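You operate a simulated robot arm through the tools that you are given. There is no shell and no other tool. Be economical: measure what you need, move in short steps, check, and stop when the job is done.

Carry out the task below with a simulated robot arm. There is one attempt and no reset: what you move stays moved.

JOB
Change the pot's cracked gasket for the black one and prove it under pressure.
Fine: old one across the black waste tray's rim; lid clamped, valve left open, no drip.

It is judged by the outcome, as a careful person would: the job done as asked, and still so three seconds after it is handed in. It fails if anything else is knocked over, pushed out of place, dropped, spilled or broken. A push-on lid holds only when it is set on centred and level and pressed home; a screw cap is set on level and turned clockwise until tight.

ROBOT AND FRAMES
A 6-joint arm with a two-finger parallel gripper, fixed in place. Base frame: the origin is at the foot of the arm, x ahead of it, y to its left, z up; the work surface is at about z = 780. Lengths are in mm, angles in degrees, forces in N, time in s.
With the tool pointing down near the work surface it reaches from about 240 to 640 mm from the base axis. Its first joint turns from -66.0 to 66.0 degrees. Payload 2.7 kg.
The TCP is the grasp point between the finger pads, 23 mm short of the fingertips. In the tool frame z runs along the fingers and y along their closing line. Largest opening 94 mm; finger width 38, thickness 10; the body of the gripper, 54 by 96 mm, starts 39 mm behind the TCP.
Orientation is that of the tool frame in the base frame, as a unit quaternion [x, y, z, w]. With the fingers straight down and closing along the base's y, the tool's x points along the base's -x, its y along +y and its z along -z.

CONTROLS
- The arm moves only by the tool send_rows. Its argument "commands" is one flat list of numbers, 7 for each row, row after row: the turn, a rotation vector about the tool's x, y, z in degrees, then the shift along the tool's x, y, z in mm, then the opening, from 0 (shut) to 1 (fully open). In form: [wx, wy, wz, dx, dy, dz, fingers, wx, wy, wz, dx, dy, dz, fingers, ...]. A call has 1 to 10 rows; each row is the pose to reach, as a shift and turn from the pose commanded when the call began, along the tool's axes at that moment. Rows are played at 5 a second. More than 50 mm and 8.6 degrees between two rows, or a gripper value outside its range, and nothing of the call is played. A pose out of reach is approached as far as the arm can. The call stops where the force on the tool passes 40 N (or 10 N more than at its start, if that is more) or the arm is blocked; 0.2 s more then pass. Each finger travels about 45 mm/s and halts on what it meets, pressing with about 36 N; the grip force reading is that of the motor and also rises with nothing between the fingers. The clock runs only during rows and for 0.2 s after the last one: add rows that repeat a pose to give the fingers time. The reply holds the time, the measured pose of the TCP, the force on the tool along the base axes, the opening and the grip force, in the units named above and with some noise.
- Cameras (640 x 400 px; columns grow to the right, rows downward): "scene" is fixed at [43.3, -439.7, 1368.9]; the picture's right is [0.94, -0.34, 0.00], its down [-0.30, -0.83, -0.48] and it looks along [0.16, 0.45, -0.88] (base axes); focal length 214 px, centre (320, 200). "wrist" rides on the gripper at [-39, 0, -44] in the tool frame; the picture's right is [0.00, -1.00, 0.00], its down [0.97, 0.00, -0.24] and it looks along [0.24, 0.00, 0.97] (tool axes); focal length 218 px, centre (320, 200).
- snapshot(camera): a new picture of that camera. No time passes.
- locate(camera, pixels): for up to 12 pixels [column, row] of the newest picture of that camera ("zoom" is the newest enlarged one), the place [x, y, z] in the base frame of the surface seen there, good to about 3 mm. No time passes.
- enlarge(camera, box): a new picture of the part [left, top, right, bottom] of that camera's present view, enlarged. No time passes.
- close_job(): hands the job in; it is judged then, once.

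Work in short steps. Measure before you move; look again where a grasp or a placing could have gone wrong, and mend it. You have 80 turns and 46 pictures in all, those below and enlarged ones among them. Open the gripper and draw the arm clear of the work before you hand the job in, unless the task says otherwise; then end with one line.

The tools are called after "Emit:" by a JSON object that holds its "name" and its "arguments". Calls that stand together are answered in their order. send_rows: Moves the arm, as the interface text tells. Its arguments: {"type":"object","properties":{"commands":{"type":"array"}},"required":["commands"]} The other tools are called the same way: snapshot (camera) takes a picture; locate (camera, pixels) gives the place of the surface under pixels of a picture; enlarge (camera, box) takes an enlarged picture of a part of a camera's view; close_job () hands the job in.

At the start:

```text
t: 0.0
eef_pos: [450.0, -71.1, 1154.4]
orientation: [-0.001, 1.0, -0.001, 0.0]
force: [0.1, -0.2, 0.3]
width: 94.0
grasp_force: 0.0
```

scene: 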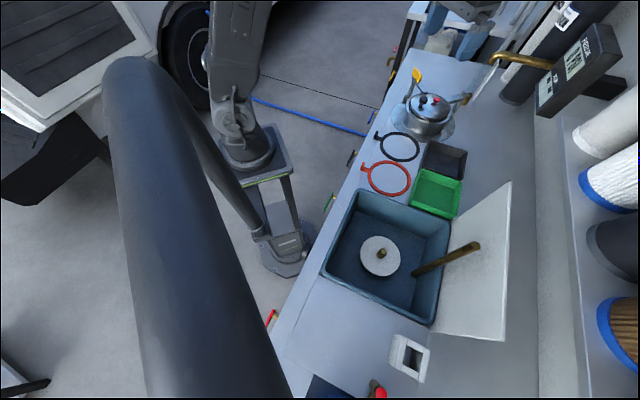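
wrist: 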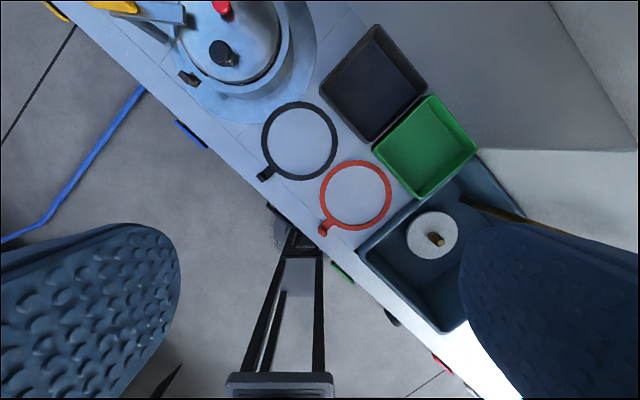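

The scene shows the pot near (428,112), black and red rings at (400,147) and (388,178), trays at (444,160) and (435,193). I enlarge the pot area from both cameras.

Emit:
{"name": "enlarge", "arguments": {"camera": "scene", "box": [350, 50, 510, 150]}}

Emit:
{"name": "enlarge", "arguments": {"camera": "wrist", "box": [80, 0, 400, 200]}}

```text
4.00 times, centred on (430, 100) of scene
```

zoom: 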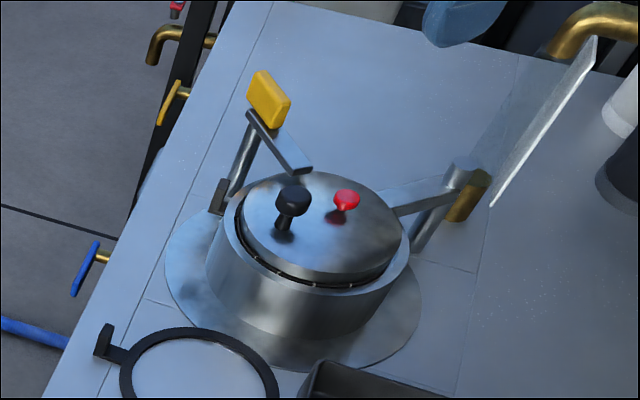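

```text
2.00 times, centred on (240, 100) of wrist
```

zoom: 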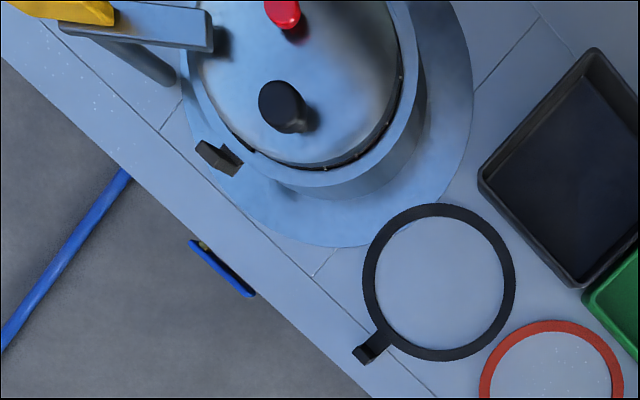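

I locate the pot parts, rings and trays in the enlarged wrist view and the scene view.

Emit:
{"name": "locate", "arguments": {"camera": "zoom", "pixels": [[282, 105], [285, 10], [230, 150], [218, 158], [404, 70], [460, 60], [438, 212], [508, 285], [370, 350], [160, 30], [80, 12], [220, 268]]}}

Emit:
{"name": "locate", "arguments": {"camera": "scene", "pixels": [[418, 74], [422, 90], [428, 111], [464, 98], [457, 100], [510, 58], [352, 157], [390, 60], [395, 74], [329, 204], [271, 320], [574, 65]]}}

Emit:
{"name": "locate", "arguments": {"camera": "wrist", "pixels": [[375, 28], [428, 76], [372, 142], [322, 95], [370, 90], [472, 152], [425, 150], [390, 195], [322, 185], [355, 160], [324, 228], [265, 175]]}}

Emit:
{"name": "enlarge", "arguments": {"camera": "scene", "box": [460, 0, 640, 112]}}

Emit:
{"name": "enlarge", "arguments": {"camera": "scene", "box": [240, 180, 520, 355]}}

```text
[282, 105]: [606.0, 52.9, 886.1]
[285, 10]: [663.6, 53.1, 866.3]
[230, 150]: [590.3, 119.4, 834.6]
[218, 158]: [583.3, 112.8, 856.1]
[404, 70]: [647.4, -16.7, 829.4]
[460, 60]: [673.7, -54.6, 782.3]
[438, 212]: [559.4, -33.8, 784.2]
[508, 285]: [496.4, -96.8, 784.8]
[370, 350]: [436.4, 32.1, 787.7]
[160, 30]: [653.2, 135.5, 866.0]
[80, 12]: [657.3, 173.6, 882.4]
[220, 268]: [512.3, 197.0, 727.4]
```

```text
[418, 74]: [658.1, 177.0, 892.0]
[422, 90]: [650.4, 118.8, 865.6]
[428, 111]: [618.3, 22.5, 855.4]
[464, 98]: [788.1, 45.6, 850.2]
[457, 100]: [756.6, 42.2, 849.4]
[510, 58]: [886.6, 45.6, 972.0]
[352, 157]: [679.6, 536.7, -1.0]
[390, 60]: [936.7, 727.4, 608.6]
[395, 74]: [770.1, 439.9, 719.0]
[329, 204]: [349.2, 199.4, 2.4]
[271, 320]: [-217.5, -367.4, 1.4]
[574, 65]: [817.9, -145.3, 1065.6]
```

```text
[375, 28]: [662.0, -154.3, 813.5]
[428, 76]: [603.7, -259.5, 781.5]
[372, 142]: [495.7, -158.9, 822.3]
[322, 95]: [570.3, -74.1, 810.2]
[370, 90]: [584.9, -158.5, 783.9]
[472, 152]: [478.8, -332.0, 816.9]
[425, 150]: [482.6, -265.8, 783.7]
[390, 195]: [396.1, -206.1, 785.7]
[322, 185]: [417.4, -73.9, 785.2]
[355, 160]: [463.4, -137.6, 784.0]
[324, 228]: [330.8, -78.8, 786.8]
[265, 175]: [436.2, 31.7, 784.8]
```

```text
3.56 times, centred on (550, 56) of scene
```

zoom: 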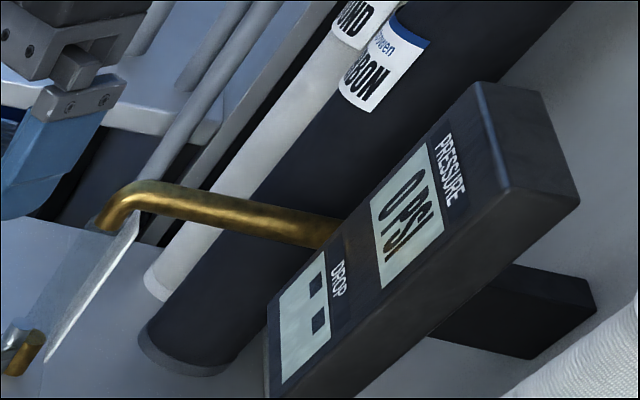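

```text
2.29 times, centred on (380, 268) of scene
```

zoom: 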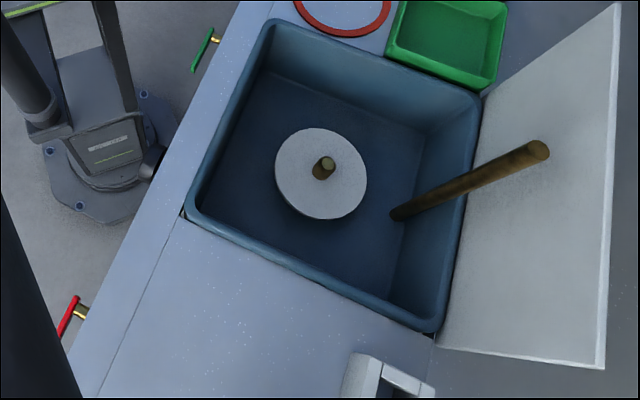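

The wall meter reads 0 PSI with a blank drop display; the clamp and valve geometry isn't clear yet. I move the wrist camera toward the pot, staying high.

Emit:
{"name": "send_rows", "arguments": {"commands": [0, 0, 0, -27, 28, 5, 1, 0, 0, 0, -54, 56, 10, 1, 0, 0, 0, -81, 84, 20, 1, 0, 0, 0, -105, 110, 30, 1, 0, 0, 0, -105, 110, 30, 1]}}

Emit:
{"name": "snapshot", "arguments": {"camera": "wrist"}}

```text
t: 1.2
eef_pos: [555.0, 40.8, 1125.5]
orientation: [0.0, 1.0, 0.0, 0.0]
force: [0.3, -0.6, 0.3]
width: 94.0
grasp_force: 0.0
```

```text
39 pictures are left
```

wrist: 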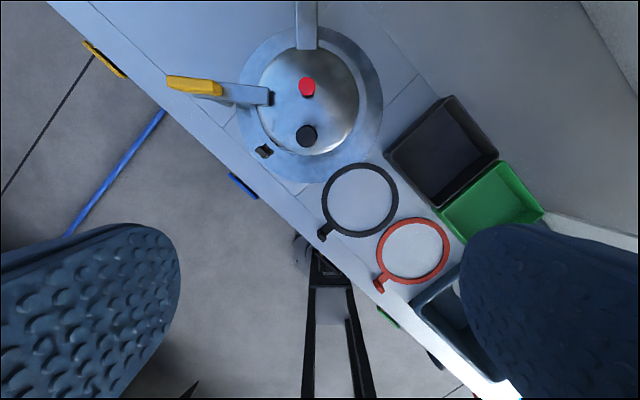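

The pot is now centred at about (307,90). I enlarge it to read the clamp, hinge and knobs.

Emit:
{"name": "enlarge", "arguments": {"camera": "wrist", "box": [150, 0, 410, 162]}}

Emit:
{"name": "locate", "arguments": {"camera": "zoom", "pixels": [[385, 10], [385, 110], [370, 80], [385, 215], [280, 235], [195, 230], [110, 210], [386, 335], [285, 375], [272, 372], [520, 240], [440, 330]]}}

```text
2.46 times, centred on (280, 81) of wrist
```

zoom: 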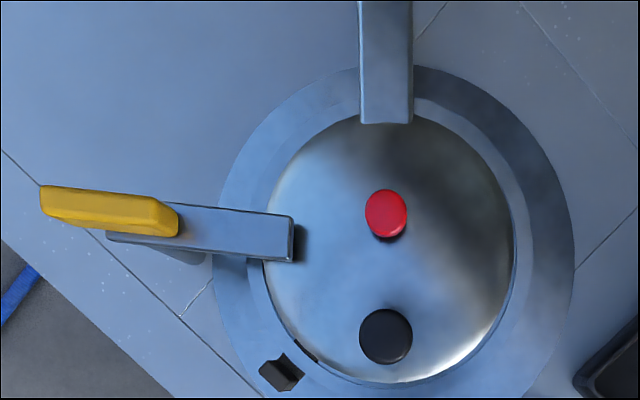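

```text
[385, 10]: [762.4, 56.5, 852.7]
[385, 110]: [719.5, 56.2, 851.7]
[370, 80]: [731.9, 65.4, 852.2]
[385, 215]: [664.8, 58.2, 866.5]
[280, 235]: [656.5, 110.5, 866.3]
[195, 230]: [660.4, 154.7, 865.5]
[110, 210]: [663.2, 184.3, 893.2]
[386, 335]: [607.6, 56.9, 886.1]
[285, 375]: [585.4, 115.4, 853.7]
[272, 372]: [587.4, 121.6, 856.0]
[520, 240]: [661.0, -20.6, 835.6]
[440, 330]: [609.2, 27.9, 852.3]
```

The lid appears hinged at far +x, with the black knob at its near edge and a red centre knob. I lower and tilt the wrist camera to see the clamp and valve from the side.

Emit:
{"name": "send_rows", "arguments": {"commands": [0, -7, 0, 16, 9, 18, 1, 0, -14, 0, 33, 17, 36, 1, 0, -21, 0, 49, 26, 54, 1, 0, -28, 0, 66, 34, 72, 1, 0, -35, 0, 82, 43, 90, 1, 0, -42, 0, 99, 52, 107, 1, 0, -49, 0, 115, 60, 125, 1, 0, -49, 0, 115, 60, 125, 1]}}

Emit:
{"name": "enlarge", "arguments": {"camera": "wrist", "box": [160, 0, 480, 200]}}

```text
t: 3.0
eef_pos: [440.4, 96.9, 998.9]
orientation: [0.022, 0.911, 0.002, 0.411]
force: [-2.2, 3.1, -0.8]
width: 94.0
grasp_force: 0.1
out of reach, approached as far as the arm can: row 6, 7
```

```text
2.00 times, centred on (320, 100) of wrist
```

zoom: 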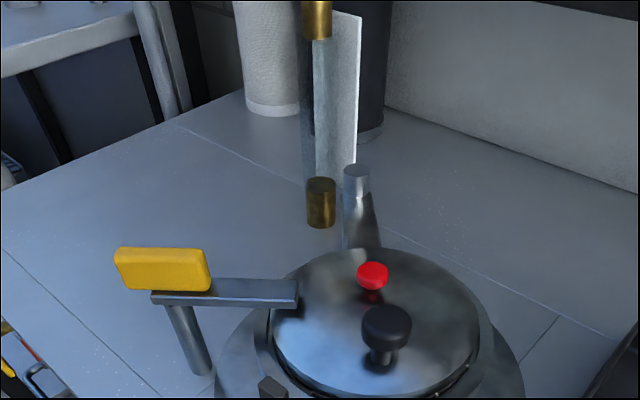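

The clamp is a swinging arm on a vertical post (yellow handle) reaching over the lid, and the lid arm runs to a vertical post behind. I enlarge the rest of the bench (white box, counter-edge handles) to find the pressure source.

Emit:
{"name": "enlarge", "arguments": {"camera": "scene", "box": [260, 290, 440, 400]}}

Emit:
{"name": "enlarge", "arguments": {"camera": "scene", "box": [386, 66, 486, 128]}}

Emit:
{"name": "enlarge", "arguments": {"camera": "wrist", "box": [210, 80, 450, 230]}}

Emit:
{"name": "locate", "arguments": {"camera": "zoom", "pixels": [[228, 190], [195, 260], [70, 145], [150, 165], [165, 235], [355, 162], [372, 215], [370, 270], [260, 255], [330, 40], [355, 130], [230, 250]]}}

```text
3.56 times, centred on (350, 345) of scene
```

zoom: 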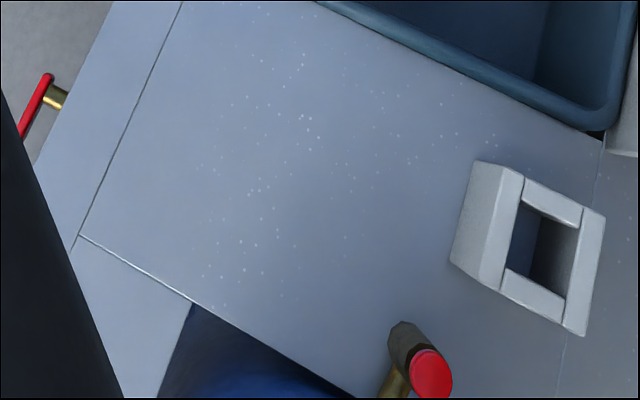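

```text
6.40 times, centred on (436, 97) of scene
```

zoom: 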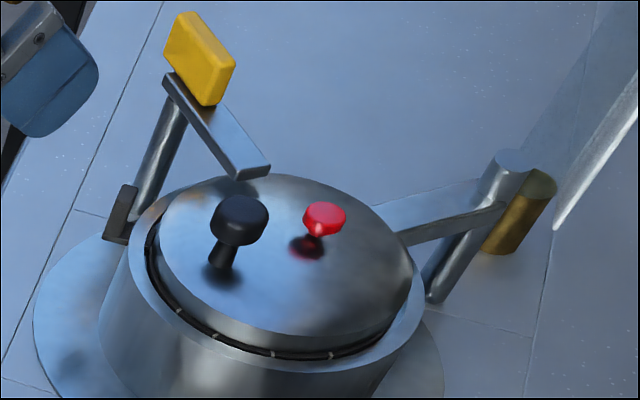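

```text
2.67 times, centred on (330, 155) of wrist
```

zoom: 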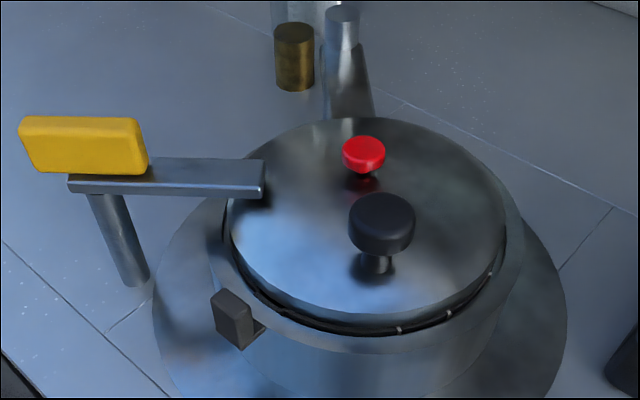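

```text
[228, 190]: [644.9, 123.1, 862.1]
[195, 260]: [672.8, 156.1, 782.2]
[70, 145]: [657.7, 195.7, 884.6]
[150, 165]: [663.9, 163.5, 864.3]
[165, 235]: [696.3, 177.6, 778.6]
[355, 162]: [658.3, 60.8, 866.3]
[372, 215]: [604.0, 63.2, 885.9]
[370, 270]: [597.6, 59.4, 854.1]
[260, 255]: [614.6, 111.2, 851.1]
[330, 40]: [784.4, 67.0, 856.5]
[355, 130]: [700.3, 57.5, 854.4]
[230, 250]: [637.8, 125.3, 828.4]
```

The yellow handle spans about y 160–200 at x≈655, z 866–893, above a post at (660,165), and the clamp arm lies over the lid edge. I bring shut fingers, tilted outward 25°, in front of the handle and above arm level.

Emit:
{"name": "send_rows", "arguments": {"commands": [0, 5, 0, -10, 19, 31, 0.6, 0, 10, 0, -21, 38, 62, 0.3, 0, 15, 0, -31, 56, 93, 0, 0, 20, 0, -42, 75, 124, 0, 0, 23.5, 0, -51.6, 93, 154.8, 0, 0, 23.5, 0, -51.6, 93, 154.8, 0, 0, 23.5, 0, -51.6, 93, 154.8, 0]}}

Emit:
{"name": "snapshot", "arguments": {"camera": "wrist"}}

```text
t: 4.6
eef_pos: [591.7, 193.0, 936.1]
orientation: [-0.001, 0.975, 0.0, 0.221]
force: [0.5, 0.4, 0.6]
width: 0.0
grasp_force: 36.1
```

```text
33 pictures are left
```

wrist: 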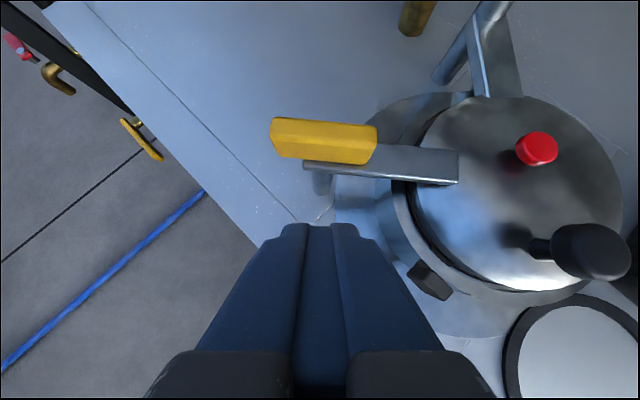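

The fingertips (320,225) sit in front of the yellow handle (272–376, 120–163). I measure the handle, arm and post accurately.

Emit:
{"name": "locate", "arguments": {"camera": "wrist", "pixels": [[280, 125], [370, 130], [280, 152], [366, 158], [310, 172], [455, 160], [455, 183], [322, 185], [445, 75], [490, 8], [483, 60], [425, 265]]}}

```text
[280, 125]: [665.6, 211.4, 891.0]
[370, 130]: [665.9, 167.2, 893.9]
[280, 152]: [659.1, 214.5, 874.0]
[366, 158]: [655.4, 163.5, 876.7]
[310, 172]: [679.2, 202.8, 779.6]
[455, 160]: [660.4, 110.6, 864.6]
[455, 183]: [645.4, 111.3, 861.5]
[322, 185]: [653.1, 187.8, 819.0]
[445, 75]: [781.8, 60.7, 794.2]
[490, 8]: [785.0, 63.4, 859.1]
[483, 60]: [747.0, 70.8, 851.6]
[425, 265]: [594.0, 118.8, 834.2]
```

The handle (y 163–214) straddles the post (≈y 188), so it is a twist handle. I position open fingers over its two ends and lower to z≈900.

Emit:
{"name": "send_rows", "arguments": {"commands": [0, 2, 0, -19, -1, 9, 0.4, 0, 4, 0, -38, -2, 18, 0.74, 0, 5.5, 0, -56.9, -4, 27.1, 0.74, 0, 5.5, 0, -56.9, -4, 27.1, 0.74, 0, 5.5, 0, -56.9, -4, 27.1, 0.74]}}

Emit:
{"name": "snapshot", "arguments": {"camera": "wrist"}}

```text
t: 5.8
eef_pos: [654.4, 187.3, 935.2]
orientation: [-0.001, 0.985, 0.0, 0.173]
force: [0.3, 0.9, 0.4]
width: 69.2
grasp_force: 0.1
```

```text
32 pictures are left
```

wrist: 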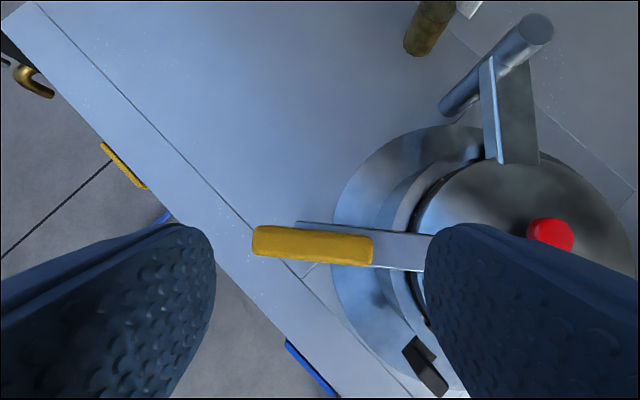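

The handle lies between the fingers as planned. I lower 36 mm and close on it.

Emit:
{"name": "send_rows", "arguments": {"commands": [0, 0, 0, 4, 1, 11.3, 0.74, 0, 0, 0, 8.2, 2, 22.6, 0.74, 0, 0, 0, 12.2, 2, 33.8, 0.74, 0, 0, 0, 12.2, 2, 33.8, 0.6, 0, 0, 0, 12.2, 2, 33.8, 0.5, 0, 0, 0, 12.2, 2, 33.8, 0.45]}}

```text
t: 7.2
eef_pos: [655.5, 191.7, 900.8]
orientation: [-0.001, 0.985, 0.0, 0.174]
force: [0.3, 8.2, -2.7]
width: 57.1
grasp_force: 45.5
```

Both fingers hold the handle (57 mm). I try a small 8° counter-clockwise twist (arm tip toward +x) and read the force.

Emit:
{"name": "send_rows", "arguments": {"commands": [-1.4, 0, -3.8, 0, 0, 0, 0.4, -2.7, 0, -7.5, 0, 0, 0, 0.4, -2.7, 0, -7.5, 0, 0, 0, 0.4]}}

Emit:
{"name": "enlarge", "arguments": {"camera": "scene", "box": [386, 66, 486, 128]}}

```text
t: 8.0
eef_pos: [655.1, 190.3, 901.1]
orientation: [-0.069, 0.982, 0.012, 0.174]
force: [3.5, 5.2, 0.0]
width: 56.8
grasp_force: 44.9
```

```text
6.40 times, centred on (436, 97) of scene
```

zoom: 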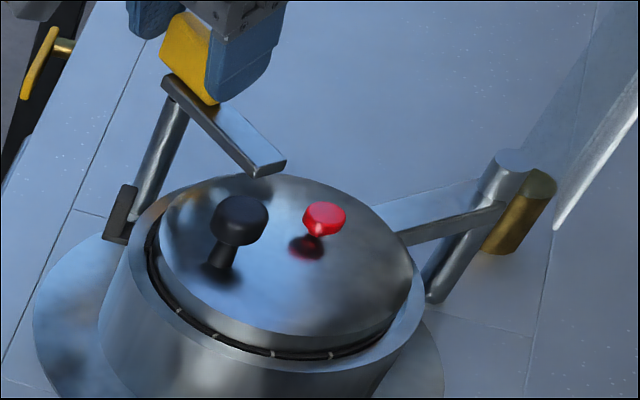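

The arm tip has swung toward +x freely with low force. I continue the twist another 48°.

Emit:
{"name": "send_rows", "arguments": {"commands": [-2.7, 0, -7.5, 0, 0, 0, 0.4, -5.4, 0, -15, 0, 0, 0, 0.4, -8.2, 0, -22.6, 0, 0, 0, 0.4, -10.9, 0, -30.1, 0, 0, 0, 0.4, -13.6, 0, -37.6, 0, 0, 0, 0.4, -16.3, 0, -45.1, 0, 0, 0, 0.4, -16.3, 0, -45.1, 0, 0, 0, 0.4]}}

Emit:
{"name": "enlarge", "arguments": {"camera": "scene", "box": [376, 56, 506, 138]}}

```text
t: 9.5
eef_pos: [658.8, 183.0, 900.9]
orientation: [-0.455, 0.873, 0.074, 0.158]
force: [10.7, -0.6, -3.5]
width: 56.6
grasp_force: 45.5
stopped in row 7: the force on the tool passed its limit (the readings are from after the stop); the commanded pose is now the measured one
```

```text
4.88 times, centred on (441, 97) of scene
```

zoom: 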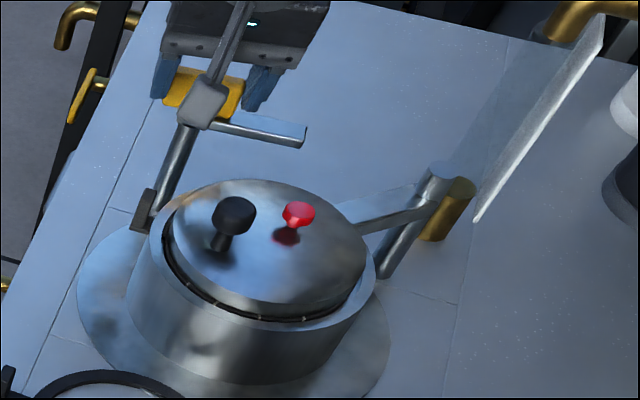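

The clamp arm is now well clear of the lid. I open and lift straight up.

Emit:
{"name": "send_rows", "arguments": {"commands": [0, 0, 0, 0, 0, 0, 0.7, 0, 0, 0, 0, 0, 0, 0.7, 0, 0, 0, -10, 0, -28, 0.7, 0, 0, 0, -20, 0, -56, 0.7, 0, 0, 0, -20, 0, -56, 0.7]}}

```text
t: 10.7
eef_pos: [656.8, 184.8, 961.0]
orientation: [-0.455, 0.873, 0.074, 0.158]
force: [-0.2, -0.2, 0.0]
width: 65.7
grasp_force: 0.1
```

Now I move to above the black knob (606,57), bringing the tool vertical with zero yaw.

Emit:
{"name": "send_rows", "arguments": {"commands": [1.2, 2.3, 6.8, 15.8, -4, -5.7, 0.6, 2.4, 4.6, 13.6, 31.5, -7.9, -11.4, 0.6, 3.6, 6.9, 20.4, 47.3, -11.9, -17.1, 0.6, 4.8, 9.2, 27.2, 63, -15.9, -22.8, 0.6, 6, 11.5, 34, 78.8, -19.8, -28.5, 0.6, 7.2, 13.8, 40.8, 94.6, -23.8, -34.2, 0.6, 8.4, 16.1, 47.6, 110.3, -27.7, -39.9, 0.6, 9.6, 18.4, 54.4, 126.1, -31.7, -45.6, 0.6, 9.6, 18.4, 54.4, 126.1, -31.7, -45.6, 0.6]}}

Emit:
{"name": "snapshot", "arguments": {"camera": "wrist"}}

```text
t: 12.7
eef_pos: [606.3, 55.3, 961.4]
orientation: [0.001, 1.0, -0.004, 0.005]
force: [-0.5, 0.4, -0.9]
width: 56.1
grasp_force: 0.1
```

```text
29 pictures are left
```

wrist: 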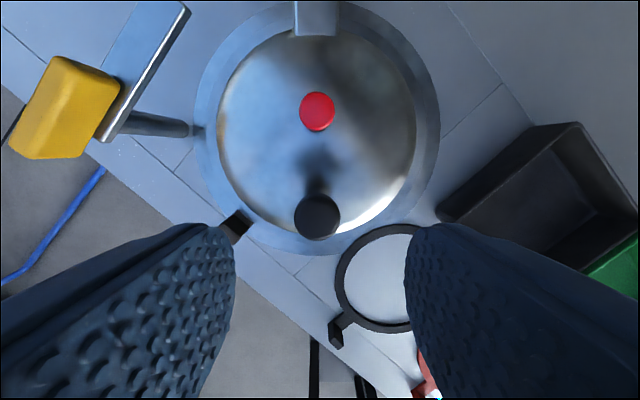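

The knob (317,217) is centred between the fingers. I descend to z≈882, grip it, and try a 5 mm lift.

Emit:
{"name": "send_rows", "arguments": {"commands": [0, 0, 0, 0, 0, 30, 0.6, 0, 0, 0, 0, 0, 60, 0.6, 0, 0, 0, 0, 0, 79, 0.6, 0, 0, 0, 0, 0, 79, 0.4, 0, 0, 0, 0, 0, 79, 0.1, 0, 0, 0, 0, 0, 79, 0.1, 0, 0, 0, 0, 0, 79, 0.1]}}

Emit:
{"name": "send_rows", "arguments": {"commands": [0, 0, 0, 0, 0, -2, 0.1, 0, 0, 0, 0, 0, -5, 0.1, 0, 0, 0, 0, 0, -5, 0.1]}}

Emit:
{"name": "enlarge", "arguments": {"camera": "scene", "box": [376, 56, 506, 138]}}

```text
t: 14.3
eef_pos: [607.4, 57.0, 882.1]
orientation: [0.001, 1.0, -0.005, 0.006]
force: [0.7, -3.2, -1.9]
width: 27.4
grasp_force: 45.0
```

```text
t: 15.1
eef_pos: [606.6, 56.1, 883.0]
orientation: [0.001, 1.0, -0.004, 0.004]
force: [19.4, 1.2, -33.0]
width: 27.4
grasp_force: 44.8
```

```text
4.88 times, centred on (441, 97) of scene
```

zoom: 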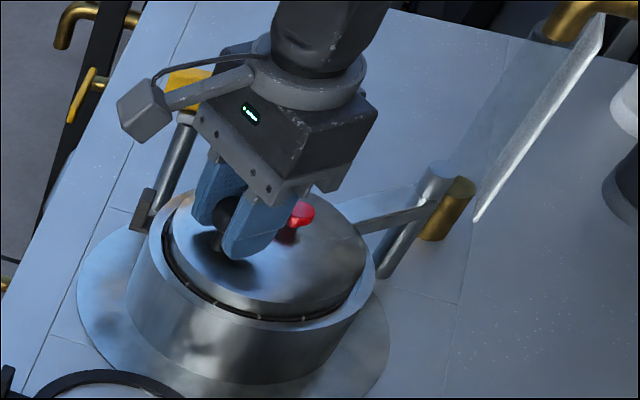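

Lifting is resisted (33 N for 5 mm), so it isn't a lift. I return to height and try swinging the lid about the rear post toward −y by 4°.

Emit:
{"name": "send_rows", "arguments": {"commands": [0, 0, 0, 0, 0, 5, 0.1, 0, 0, -1, 0, -3, 5, 0.1, 0, 0, -2, 0, -6, 5, 0.1, 0, 0, -4, -0.4, -12, 5, 0.1, 0, 0, -4, -0.4, -12, 5, 0.1]}}

Emit:
{"name": "enlarge", "arguments": {"camera": "scene", "box": [376, 56, 506, 138]}}

```text
t: 16.3
eef_pos: [607.2, 44.2, 883.1]
orientation: [-0.036, 0.999, -0.005, 0.006]
force: [-2.9, 1.5, 4.2]
width: 27.6
grasp_force: 44.8
```

```text
4.88 times, centred on (441, 97) of scene
```

zoom: 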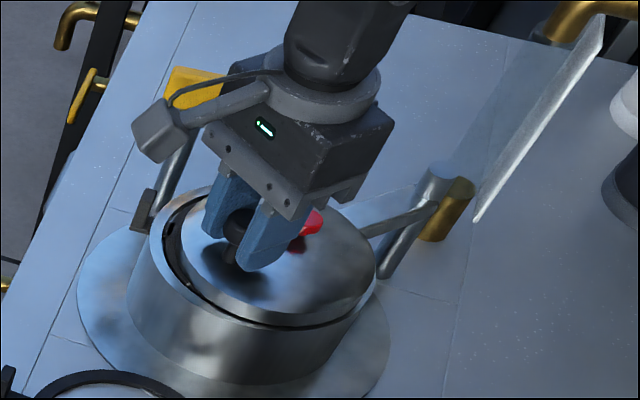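

The lid swings freely toward −y. I continue along the arc about (783,58) to about 32°.

Emit:
{"name": "send_rows", "arguments": {"commands": [0, 0, 0, -0.4, -12.3, 0, 0.1, 0, 0, 0, -1.7, -24.5, 0, 0.1, 0, 0, 0, -3.9, -36.6, 0, 0.1, 0, 0, 0, -6.8, -48.5, 0, 0.1, 0, 0, 0, -10.6, -60.2, 0, 0.1, 0, 0, 0, -15.2, -71.6, 0, 0.1, 0, 0, 0, -20.6, -82.7, 0, 0.1]}}

```text
t: 17.9
eef_pos: [634.2, -40.3, 881.9]
orientation: [-0.036, 0.999, -0.004, 0.006]
force: [-1.7, 1.6, 7.7]
width: 27.5
grasp_force: 45.2
```

Force stays low; I continue to about 52°.

Emit:
{"name": "send_rows", "arguments": {"commands": [0, 0, 0, -6.2, -10.7, 0, 0.1, 0, 0, 0, -13.1, -20.8, 0, 0.1, 0, 0, 0, -20.6, -30.5, 0, 0.1, 0, 0, 0, -28.8, -39.6, 0, 0.1, 0, 0, 0, -37.6, -48.2, 0, 0.1]}}

Emit:
{"name": "enlarge", "arguments": {"camera": "scene", "box": [376, 56, 506, 138]}}

```text
t: 18.6
eef_pos: [645.6, -54.8, 882.8]
orientation: [-0.037, 0.999, 0.001, 0.012]
force: [6.8, 3.8, -4.1]
width: 27.3
grasp_force: 44.8
out of reach, approached as far as the arm can: row 2, 3
stopped in row 3: the force on the tool passed its limit (the readings are from after the stop); the commanded pose is now the measured one
```

```text
4.88 times, centred on (441, 97) of scene
```

zoom: 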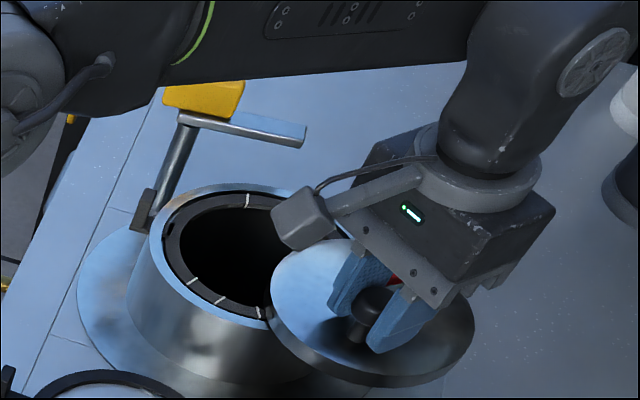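

The gasket with white cracks is now visible; vertical reach ended at ~38° of swing. I release, rise, tilt outward 30° and regrip the knob to go farther.

Emit:
{"name": "send_rows", "arguments": {"commands": [0, 0, 0, 0, 0, 0, 0.5, 0, 0, 0, 0, 0, 0, 0.6, 0, 0, 0, 0, 0, -25, 0.6, 0, -8, 0, 1, 0, -43, 0.6, 0, -16, 0, 2, 0, -43, 0.6, 0, -24, 0, 4, 0, -43, 0.6, 0, -30, 0, 5, 0, -43, 0.6, 0, -30, 0, 5, 0, -20, 0.6, 0, -30, 0, 5, 0, -3, 0.6]}}

Emit:
{"name": "send_rows", "arguments": {"commands": [0, 0, 0, 0, 0, 0, 0.4, 0, 0, 0, 0, 0, 0, 0.1, 0, 0, 0, 0, 0, 0, 0.1, 0, 0, 0, 0, 0, 0, 0.1]}}

```text
t: 20.6
eef_pos: [641.7, -56.2, 885.3]
orientation: [-0.036, 0.962, 0.009, 0.271]
force: [0.6, 0.4, -0.2]
width: 56.4
grasp_force: 0.1
```

```text
t: 21.6
eef_pos: [641.6, -56.5, 884.8]
orientation: [-0.036, 0.962, 0.01, 0.27]
force: [1.6, 1.6, -0.5]
width: 27.3
grasp_force: 44.7
```

Gripped again. I continue the arc to about 64° with the tilted tool.

Emit:
{"name": "send_rows", "arguments": {"commands": [0, 0, 0, -7.1, -10.2, 4.3, 0.1, 0, 0, 0, -14.2, -19.6, 8.7, 0.1, 0, 0, 0, -21.7, -28.2, 13.2, 0.1, 0, 0, 0, -29.9, -36.2, 18.2, 0.1, 0, 0, 0, -38.4, -43.6, 23.4, 0.1, 0, 0, 0, -47.4, -50.2, 28.9, 0.1]}}

```text
t: 23.0
eef_pos: [701.1, -103.5, 885.9]
orientation: [-0.035, 0.962, 0.009, 0.271]
force: [-7.1, -7.5, 3.5]
width: 27.2
grasp_force: 45.3
```

Still reachable; I go on to about 76°.

Emit:
{"name": "send_rows", "arguments": {"commands": [0, 0, 0, -9.3, -5.8, 5.7, 0.1, 0, 0, 0, -19, -11, 11.6, 0.1, 0, 0, 0, -29, -15.2, 17.7, 0.1, 0, 0, 0, -29, -15.2, 17.7, 0.1]}}

Emit:
{"name": "enlarge", "arguments": {"camera": "scene", "box": [376, 46, 536, 146]}}

```text
t: 24.0
eef_pos: [722.3, -113.5, 886.0]
orientation: [-0.035, 0.962, 0.009, 0.271]
force: [-7.3, -16.9, 3.8]
width: 27.5
grasp_force: 45.3
out of reach, approached as far as the arm can: row 3, 4
```

```text
4.00 times, centred on (456, 96) of scene
```

zoom: 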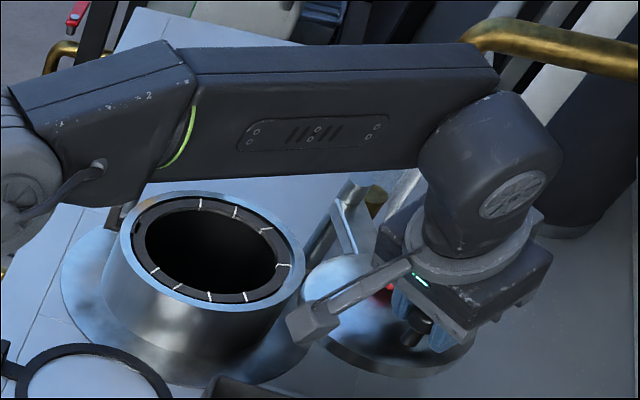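

The whole cracked gasket is exposed. I release the knob, rise, and draw back for an overhead look.

Emit:
{"name": "send_rows", "arguments": {"commands": [0, 0, 0, 0, 0, 0, 0.5, 0, 0, 0, 0, 0, 0, 0.6, 0, 0, 0, -13, 0, -21, 0.6, 0, 0, 0, -26, 0, -43, 0.6, 0, 0, 0, -39, 0, -64, 0.6, 0, 0, 0, -52, 0, -85, 0.6, 0, 0, 0, -52, 0, -85, 0.6]}}

```text
t: 25.6
eef_pos: [717.7, -109.6, 987.0]
orientation: [-0.037, 0.962, 0.01, 0.27]
force: [-1.2, -0.4, 0.1]
width: 56.5
grasp_force: 0.1
out of reach, approached as far as the arm can: row 5, 6, 7
```

I move back over the pot with the tool vertical to measure the gasket.

Emit:
{"name": "send_rows", "arguments": {"commands": [0.2, 5.2, 0.7, 18.7, 30.2, -15.9, 0.6, 0.4, 10.4, 1.4, 37.3, 60.3, -31.8, 0.6, 0.5, 15.6, 2.1, 56, 90.5, -47.7, 0.6, 0.7, 20.8, 2.7, 74.7, 120.7, -63.5, 0.6, 0.9, 26, 3.4, 93.3, 150.8, -79.4, 0.6, 1.1, 31.2, 4.1, 112, 181, -95.3, 0.6, 1.1, 31.2, 4.1, 112, 181, -95.3, 0.6]}}

Emit:
{"name": "snapshot", "arguments": {"camera": "wrist"}}

Emit:
{"name": "locate", "arguments": {"camera": "wrist", "pixels": [[320, 180], [230, 240], [300, 100], [200, 160], [390, 100], [280, 220], [220, 120], [310, 60], [200, 230], [240, 200], [350, 150], [300, 40]]}}

```text
t: 27.2
eef_pos: [556.6, 60.2, 1009.0]
orientation: [-0.001, 1.0, -0.001, 0.0]
force: [0.5, -0.7, 0.2]
width: 56.2
grasp_force: 0.0
```

```text
24 pictures are left
```

wrist: 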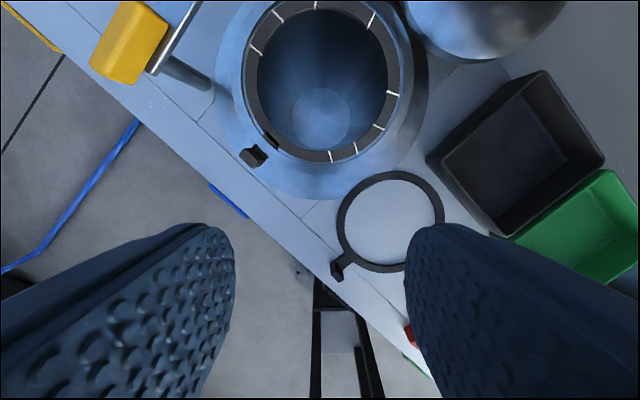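

```text
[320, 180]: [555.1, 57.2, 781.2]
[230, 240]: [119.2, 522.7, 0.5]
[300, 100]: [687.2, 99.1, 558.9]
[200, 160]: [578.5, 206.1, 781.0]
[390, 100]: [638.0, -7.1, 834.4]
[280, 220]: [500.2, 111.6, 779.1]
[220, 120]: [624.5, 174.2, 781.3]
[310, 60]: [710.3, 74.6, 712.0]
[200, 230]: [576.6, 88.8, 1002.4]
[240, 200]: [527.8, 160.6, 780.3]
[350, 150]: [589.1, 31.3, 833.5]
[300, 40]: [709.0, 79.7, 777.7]
```

Old gasket ring spans columns 243–400 with its tab at (253,155); new black ring with tab at (338,270). I enlarge both tabs.

Emit:
{"name": "enlarge", "arguments": {"camera": "wrist", "box": [210, 110, 370, 210]}}

Emit:
{"name": "locate", "arguments": {"camera": "zoom", "pixels": [[190, 145], [150, 185], [185, 210], [215, 185], [170, 185], [200, 195], [215, 165], [260, 130], [330, 200], [480, 185], [480, 215], [240, 110]]}}

Emit:
{"name": "enlarge", "arguments": {"camera": "wrist", "box": [310, 160, 470, 290]}}

Emit:
{"name": "locate", "arguments": {"camera": "wrist", "pixels": [[335, 262], [337, 276], [346, 258], [388, 176], [438, 222], [342, 222], [385, 268], [363, 188], [243, 90], [400, 85], [322, 4], [330, 157]]}}

```text
4.00 times, centred on (290, 160) of wrist
```

zoom: 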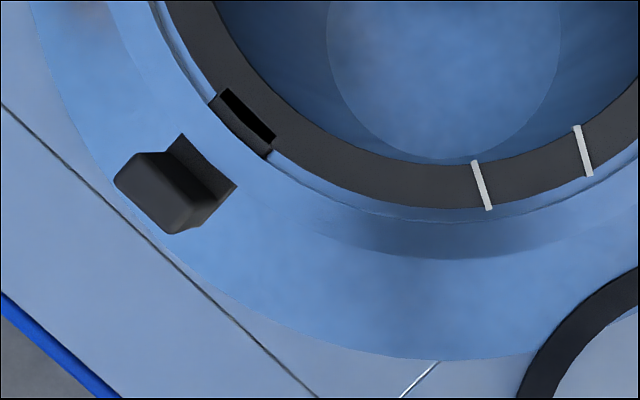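

```text
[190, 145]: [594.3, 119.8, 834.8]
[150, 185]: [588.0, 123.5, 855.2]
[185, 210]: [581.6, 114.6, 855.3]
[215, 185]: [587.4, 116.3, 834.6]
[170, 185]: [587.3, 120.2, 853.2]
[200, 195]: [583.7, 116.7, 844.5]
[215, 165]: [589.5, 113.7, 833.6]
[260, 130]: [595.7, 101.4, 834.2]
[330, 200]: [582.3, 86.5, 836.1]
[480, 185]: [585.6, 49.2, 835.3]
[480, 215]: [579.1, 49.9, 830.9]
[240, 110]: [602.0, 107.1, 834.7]
```

```text
3.08 times, centred on (390, 225) of wrist
```

zoom: 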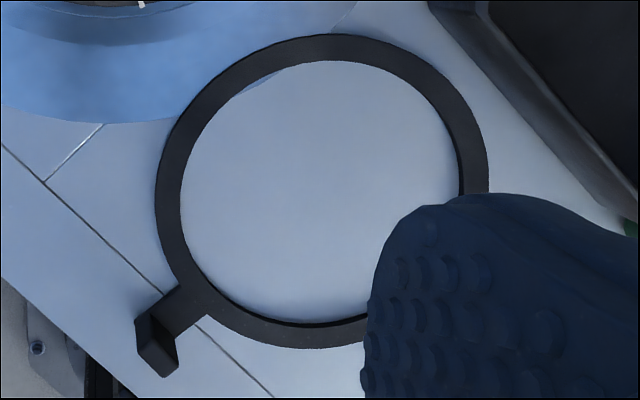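

```text
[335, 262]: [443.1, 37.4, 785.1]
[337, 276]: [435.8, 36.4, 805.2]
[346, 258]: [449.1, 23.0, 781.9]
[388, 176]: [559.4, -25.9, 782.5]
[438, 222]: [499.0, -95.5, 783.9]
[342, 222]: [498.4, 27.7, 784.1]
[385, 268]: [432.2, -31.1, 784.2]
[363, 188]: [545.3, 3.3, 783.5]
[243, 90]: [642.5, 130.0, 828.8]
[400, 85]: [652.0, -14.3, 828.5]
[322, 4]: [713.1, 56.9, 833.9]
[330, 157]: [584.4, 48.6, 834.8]
```

Pot centre ≈(648,58), old tab at ≈(586,119) with top z≈855, on a 135° radial; new ring centre ≈(496,−34). I turn the tool 45° so the fingers close radially and hover above the old tab.

Emit:
{"name": "send_rows", "arguments": {"commands": [0, 0, -7.5, -5, 10, 18, 0.55, 0, 0, -15, -10, 20, 36, 0.5, 0, 0, -22.5, -15, 30, 54, 0.45, 0, 0, -30, -20, 40, 72, 0.45, 0, 0, -37.5, -25, 50, 90, 0.45, 0, 0, -45, -29.5, 59.5, 109, 0.45, 0, 0, -45, -29.5, 59.5, 109, 0.45]}}

Emit:
{"name": "snapshot", "arguments": {"camera": "wrist"}}

Emit:
{"name": "locate", "arguments": {"camera": "wrist", "pixels": [[320, 230], [320, 250], [320, 270], [320, 290], [300, 250], [340, 250], [305, 270], [335, 270], [320, 210], [345, 270], [295, 270], [320, 300]]}}

```text
t: 28.8
eef_pos: [587.5, 120.4, 900.0]
orientation: [-0.385, 0.923, -0.002, 0.001]
force: [0.8, -0.1, -0.2]
width: 42.5
grasp_force: 0.0
```

```text
21 pictures are left
```

wrist: 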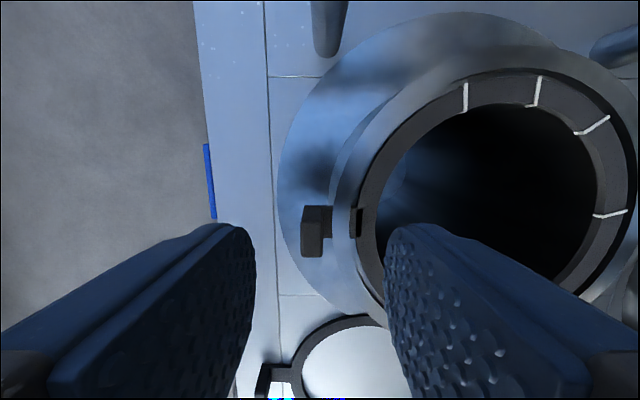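

```text
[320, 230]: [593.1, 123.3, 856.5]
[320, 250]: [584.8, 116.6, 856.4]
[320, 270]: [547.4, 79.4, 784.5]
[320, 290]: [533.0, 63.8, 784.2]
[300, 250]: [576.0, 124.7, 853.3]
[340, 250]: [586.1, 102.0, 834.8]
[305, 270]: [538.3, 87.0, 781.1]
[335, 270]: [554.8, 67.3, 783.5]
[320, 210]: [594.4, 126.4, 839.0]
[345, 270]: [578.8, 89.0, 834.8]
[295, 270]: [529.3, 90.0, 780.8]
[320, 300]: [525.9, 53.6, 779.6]
```

The tab top (303–323, 228–257) is nearly centred between the fingers. I shift 2 mm outward, descend to z≈861, and close.

Emit:
{"name": "send_rows", "arguments": {"commands": [0, 0, 0, 0, 2, 20, 0.45, 0, 0, 0, 0, 2, 39, 0.45, 0, 0, 0, 0, 2, 39, 0.3, 0, 0, 0, 0, 2, 39, 0.1, 0, 0, 0, 0, 2, 39, 0, 0, 0, 0, 0, 2, 39, 0, 0, 0, 0, 0, 2, 39, 0]}}

```text
t: 30.4
eef_pos: [586.1, 123.2, 860.4]
orientation: [-0.384, 0.924, -0.001, 0.001]
force: [0.4, 0.0, 0.5]
width: 8.9
grasp_force: 36.5
```

Tab gripped at 8.9 mm. I lift straight up gently.

Emit:
{"name": "send_rows", "arguments": {"commands": [0, 0, 0, 0, 0, -3, 0, 0, 0, 0, 0, 0, -8, 0, 0, 0, 0, 0, 0, -16, 0, 0, 0, 0, 0, 0, -30, 0, 0, 0, 0, 0, 0, -50, 0, 0, 0, 0, 0, 0, -70, 0, 0, 0, 0, 0, 0, -70, 0]}}

Emit:
{"name": "snapshot", "arguments": {"camera": "wrist"}}

```text
t: 32.0
eef_pos: [586.4, 120.8, 930.9]
orientation: [-0.384, 0.923, -0.001, 0.002]
force: [0.5, -1.1, -0.7]
width: 9.1
grasp_force: 36.1
```

```text
20 pictures are left
```

wrist: 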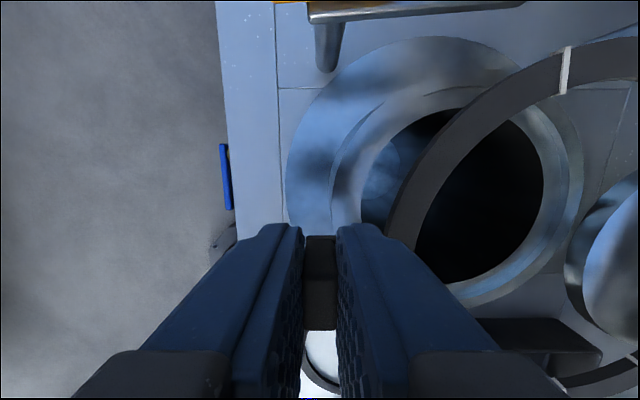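

The old ring is free and level in the grip. I carry it over the black waste tray, aiming its centre at about (582,−153).

Emit:
{"name": "send_rows", "arguments": {"commands": [0, 0, 0, 32.8, -17.3, 0, 0, 0, 0, 0, 65.5, -34.6, 0, 0, 0, 0, 0, 98.3, -52, 0, 0, 0, 0, 0, 131, -69.3, 0, 0, 0, 0, 0, 163.8, -86.6, 0, 0, 0, 0, 0, 196.6, -103.9, 0, 0, 0, 0, 0, 196.6, -103.9, 0, 0]}}

Emit:
{"name": "enlarge", "arguments": {"camera": "scene", "box": [360, 90, 520, 220]}}

Emit:
{"name": "snapshot", "arguments": {"camera": "wrist"}}

```text
t: 33.6
eef_pos: [521.6, -92.0, 929.5]
orientation: [-0.383, 0.924, -0.001, 0.001]
force: [0.0, 0.1, -0.1]
width: 8.8
grasp_force: 36.2
```

```text
3.08 times, centred on (440, 155) of scene
```

zoom: 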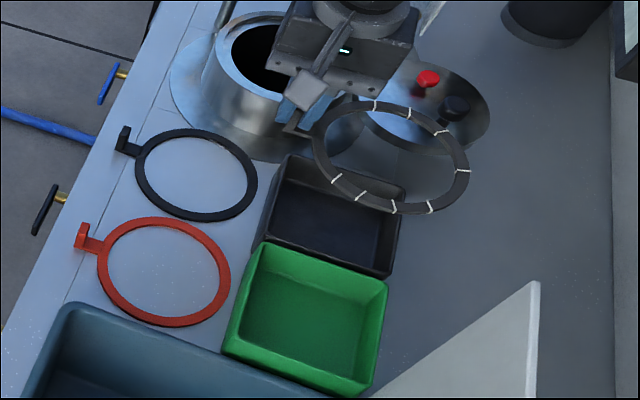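

```text
18 pictures are left
```

wrist: 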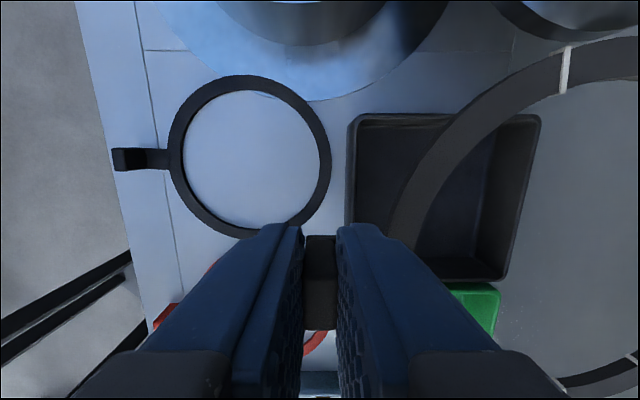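

The tray rim is visible; I measure its corners and the new gasket's outline from this view.

Emit:
{"name": "locate", "arguments": {"camera": "wrist", "pixels": [[356, 118], [535, 118], [505, 278], [350, 180], [430, 118], [525, 190], [118, 150], [118, 165], [172, 155], [325, 155], [250, 80], [245, 232]]}}

```text
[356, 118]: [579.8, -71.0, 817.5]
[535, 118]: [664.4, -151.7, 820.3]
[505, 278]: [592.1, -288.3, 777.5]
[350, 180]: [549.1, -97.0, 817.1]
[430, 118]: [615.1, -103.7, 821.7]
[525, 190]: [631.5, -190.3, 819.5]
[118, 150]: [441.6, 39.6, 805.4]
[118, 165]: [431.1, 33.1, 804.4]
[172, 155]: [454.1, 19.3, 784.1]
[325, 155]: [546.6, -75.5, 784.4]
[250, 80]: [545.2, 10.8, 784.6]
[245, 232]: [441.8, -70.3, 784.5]
```

Tray rim is z≈820 with centre (581,−155); the held ring's centre is (583,−153). I lower toward the rim, gently for the last millimetres.

Emit:
{"name": "send_rows", "arguments": {"commands": [0, 0, 0, 0, 0, 30, 0, 0, 0, 0, 0, 0, 55, 0, 0, 0, 0, 0, 0, 70, 0, 0, 0, 0, 0, 0, 74, 0, 0, 0, 0, 0, 0, 76, 0, 0, 0, 0, 0, 0, 78, 0, 0, 0, 0, 0, 0, 78, 0]}}

Emit:
{"name": "snapshot", "arguments": {"camera": "wrist"}}

```text
t: 35.2
eef_pos: [521.6, -92.1, 850.9]
orientation: [-0.384, 0.923, -0.001, 0.001]
force: [0.2, -0.9, -0.5]
width: 9.1
grasp_force: 36.1
```

```text
17 pictures are left
```

wrist: 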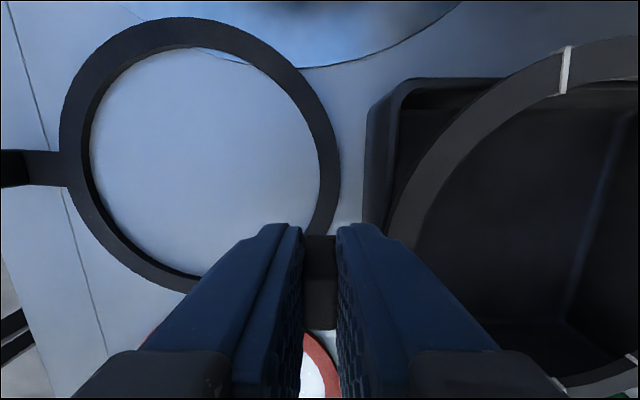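

No contact force yet; I lower up to 6 mm more in 1 mm rows.

Emit:
{"name": "send_rows", "arguments": {"commands": [0, 0, 0, 0, 0, 1, 0, 0, 0, 0, 0, 0, 2, 0, 0, 0, 0, 0, 0, 3, 0, 0, 0, 0, 0, 0, 3, 0]}}

Emit:
{"name": "locate", "arguments": {"camera": "wrist", "pixels": [[480, 120], [405, 215], [440, 82], [620, 60]]}}

```text
t: 36.2
eef_pos: [521.4, -90.0, 850.6]
orientation: [-0.383, 0.924, -0.001, 0.002]
force: [-7.7, 0.3, 15.6]
width: 9.1
grasp_force: 36.0
```

```text
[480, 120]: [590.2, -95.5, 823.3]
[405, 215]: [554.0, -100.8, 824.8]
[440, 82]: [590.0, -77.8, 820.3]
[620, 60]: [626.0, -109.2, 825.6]
```

Contact with the rim (15.6 N). I relieve 2 mm, open, and lift straight up.

Emit:
{"name": "send_rows", "arguments": {"commands": [0, 0, 0, 0, 0, -2, 0, 0, 0, 0, 0, 0, -2, 0.15, 0, 0, 0, 0, 0, -2, 0.3, 0, 0, 0, 0, 0, -2, 0.3, 0, 0, 0, 0, 0, -15, 0.3, 0, 0, 0, 0, 0, -45, 0.3, 0, 0, 0, 0, 0, -85, 0.3, 0, 0, 0, 0, 0, -85, 0.3]}}

Emit:
{"name": "enlarge", "arguments": {"camera": "scene", "box": [360, 90, 520, 220]}}

Emit:
{"name": "snapshot", "arguments": {"camera": "wrist"}}

Emit:
{"name": "locate", "arguments": {"camera": "wrist", "pixels": [[118, 150], [118, 165], [150, 157], [172, 155], [325, 155], [250, 80], [245, 232], [480, 130], [560, 90], [200, 100], [310, 110], [195, 210]]}}

```text
t: 38.0
eef_pos: [521.7, -92.4, 934.1]
orientation: [-0.383, 0.924, -0.001, 0.001]
force: [0.0, 1.1, 0.3]
width: 28.3
grasp_force: 0.1
```

```text
3.08 times, centred on (440, 155) of scene
```

zoom: 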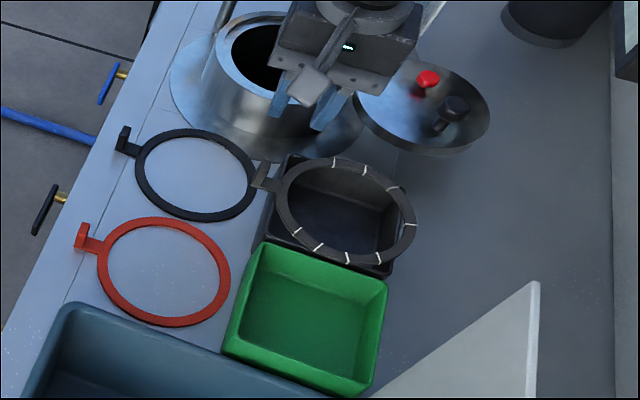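

```text
15 pictures are left
```

wrist: 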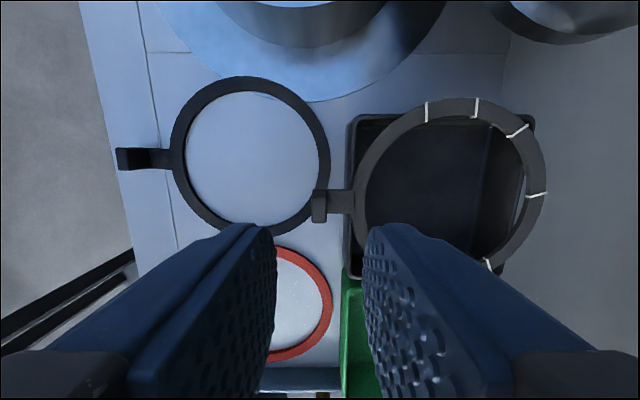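

```text
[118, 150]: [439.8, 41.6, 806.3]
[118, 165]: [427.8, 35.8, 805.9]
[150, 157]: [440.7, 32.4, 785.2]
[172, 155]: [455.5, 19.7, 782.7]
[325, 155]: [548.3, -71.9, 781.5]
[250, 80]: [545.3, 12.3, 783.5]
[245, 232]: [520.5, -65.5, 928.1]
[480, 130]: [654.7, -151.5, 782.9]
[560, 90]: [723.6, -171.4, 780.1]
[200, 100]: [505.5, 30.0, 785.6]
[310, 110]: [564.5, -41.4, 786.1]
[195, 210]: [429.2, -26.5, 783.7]
```

The old gasket lies across the black tray's rim. The new ring's tab also lies along the tool's y (135°), so I move to hover above it at about (440,34).

Emit:
{"name": "send_rows", "arguments": {"commands": [0, 0, 0, -8, 37, 0, 0.35, 0, 0, 0, -16, 74, 10, 0.4, 0, 0, 0, -24, 110, 30, 0.45, 0, 0, 0, -31.6, 147.1, 70, 0.45, 0, 0, 0, -31.6, 147.1, 70, 0.45]}}

Emit:
{"name": "snapshot", "arguments": {"camera": "wrist"}}

```text
refused: row 4 steps farther than a row can; nothing moved
```

```text
14 pictures are left
```

wrist: 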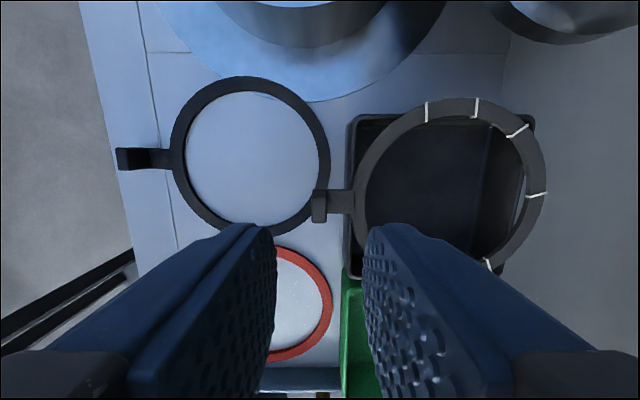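

The last step was too long and was refused; I resend with smaller steps.

Emit:
{"name": "send_rows", "arguments": {"commands": [0, 0, 0, -8, 37, 0, 0.35, 0, 0, 0, -16, 74, 10, 0.4, 0, 0, 0, -24, 110, 25, 0.45, 0, 0, 0, -31.6, 147.1, 40, 0.45, 0, 0, 0, -31.6, 147.1, 70, 0.45, 0, 0, 0, -31.6, 147.1, 70, 0.45]}}

Emit:
{"name": "snapshot", "arguments": {"camera": "wrist"}}

Emit:
{"name": "locate", "arguments": {"camera": "wrist", "pixels": [[320, 230], [320, 250], [310, 240], [330, 240], [320, 215], [345, 220], [360, 220], [305, 240], [315, 255], [325, 225], [335, 250], [320, 205]]}}

```text
t: 39.4
eef_pos: [436.9, 33.7, 865.4]
orientation: [-0.383, 0.924, -0.001, 0.001]
force: [-0.3, 0.7, -0.8]
width: 42.3
grasp_force: 0.0
```

```text
13 pictures are left
```

wrist: 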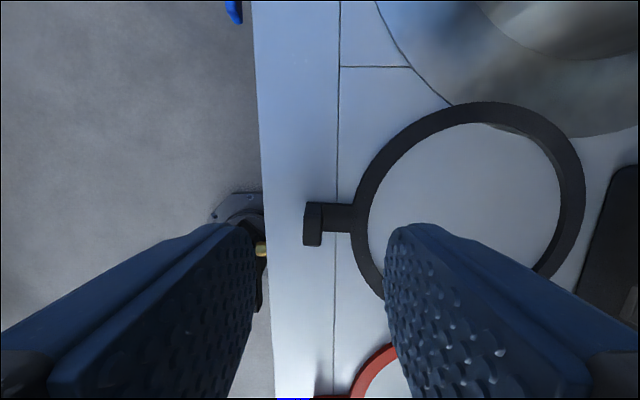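

```text
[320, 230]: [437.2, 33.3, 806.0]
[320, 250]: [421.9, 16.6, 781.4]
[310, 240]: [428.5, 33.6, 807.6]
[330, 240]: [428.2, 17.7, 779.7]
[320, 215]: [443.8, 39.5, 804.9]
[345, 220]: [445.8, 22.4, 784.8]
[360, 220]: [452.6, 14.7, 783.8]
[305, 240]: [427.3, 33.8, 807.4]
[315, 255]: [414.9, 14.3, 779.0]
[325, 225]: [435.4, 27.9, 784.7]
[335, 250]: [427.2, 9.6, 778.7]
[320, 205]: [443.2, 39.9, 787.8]
```

The new tab (304–322, 205–245) is slightly outward of centre. I shift 2.5 mm outward, descend to z≈810 and close, matching the earlier grip offset.

Emit:
{"name": "send_rows", "arguments": {"commands": [0, 0, 0, 1, 2.5, 25, 0.45, 0, 0, 0, 1, 2.5, 45, 0.45, 0, 0, 0, 1, 2.5, 55, 0.45, 0, 0, 0, 1, 2.5, 55, 0.3, 0, 0, 0, 1, 2.5, 55, 0.1, 0, 0, 0, 1, 2.5, 55, 0, 0, 0, 0, 1, 2.5, 55, 0, 0, 0, 0, 1, 2.5, 55, 0]}}

Emit:
{"name": "send_rows", "arguments": {"commands": [0, 0, 0, 0, 0, -10, 0, 0, 0, 0, 0, 0, -40, 0, 0, 0, 0, 0, 0, -80, 0, 0, 0, 0, 0, 0, -115, 0, 0, 0, 0, 0, 0, -115, 0]}}

Emit:
{"name": "snapshot", "arguments": {"camera": "wrist"}}

```text
t: 41.2
eef_pos: [435.5, 34.9, 808.8]
orientation: [-0.384, 0.923, -0.001, 0.002]
force: [0.1, -0.6, -0.2]
width: 9.1
grasp_force: 36.0
```

```text
t: 42.4
eef_pos: [436.2, 36.8, 925.5]
orientation: [-0.384, 0.923, 0.0, 0.002]
force: [0.1, -0.2, 0.2]
width: 9.1
grasp_force: 35.9
```

```text
12 pictures are left
```

wrist: 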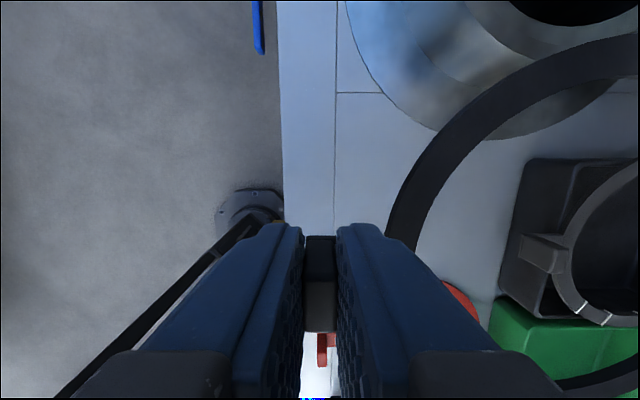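

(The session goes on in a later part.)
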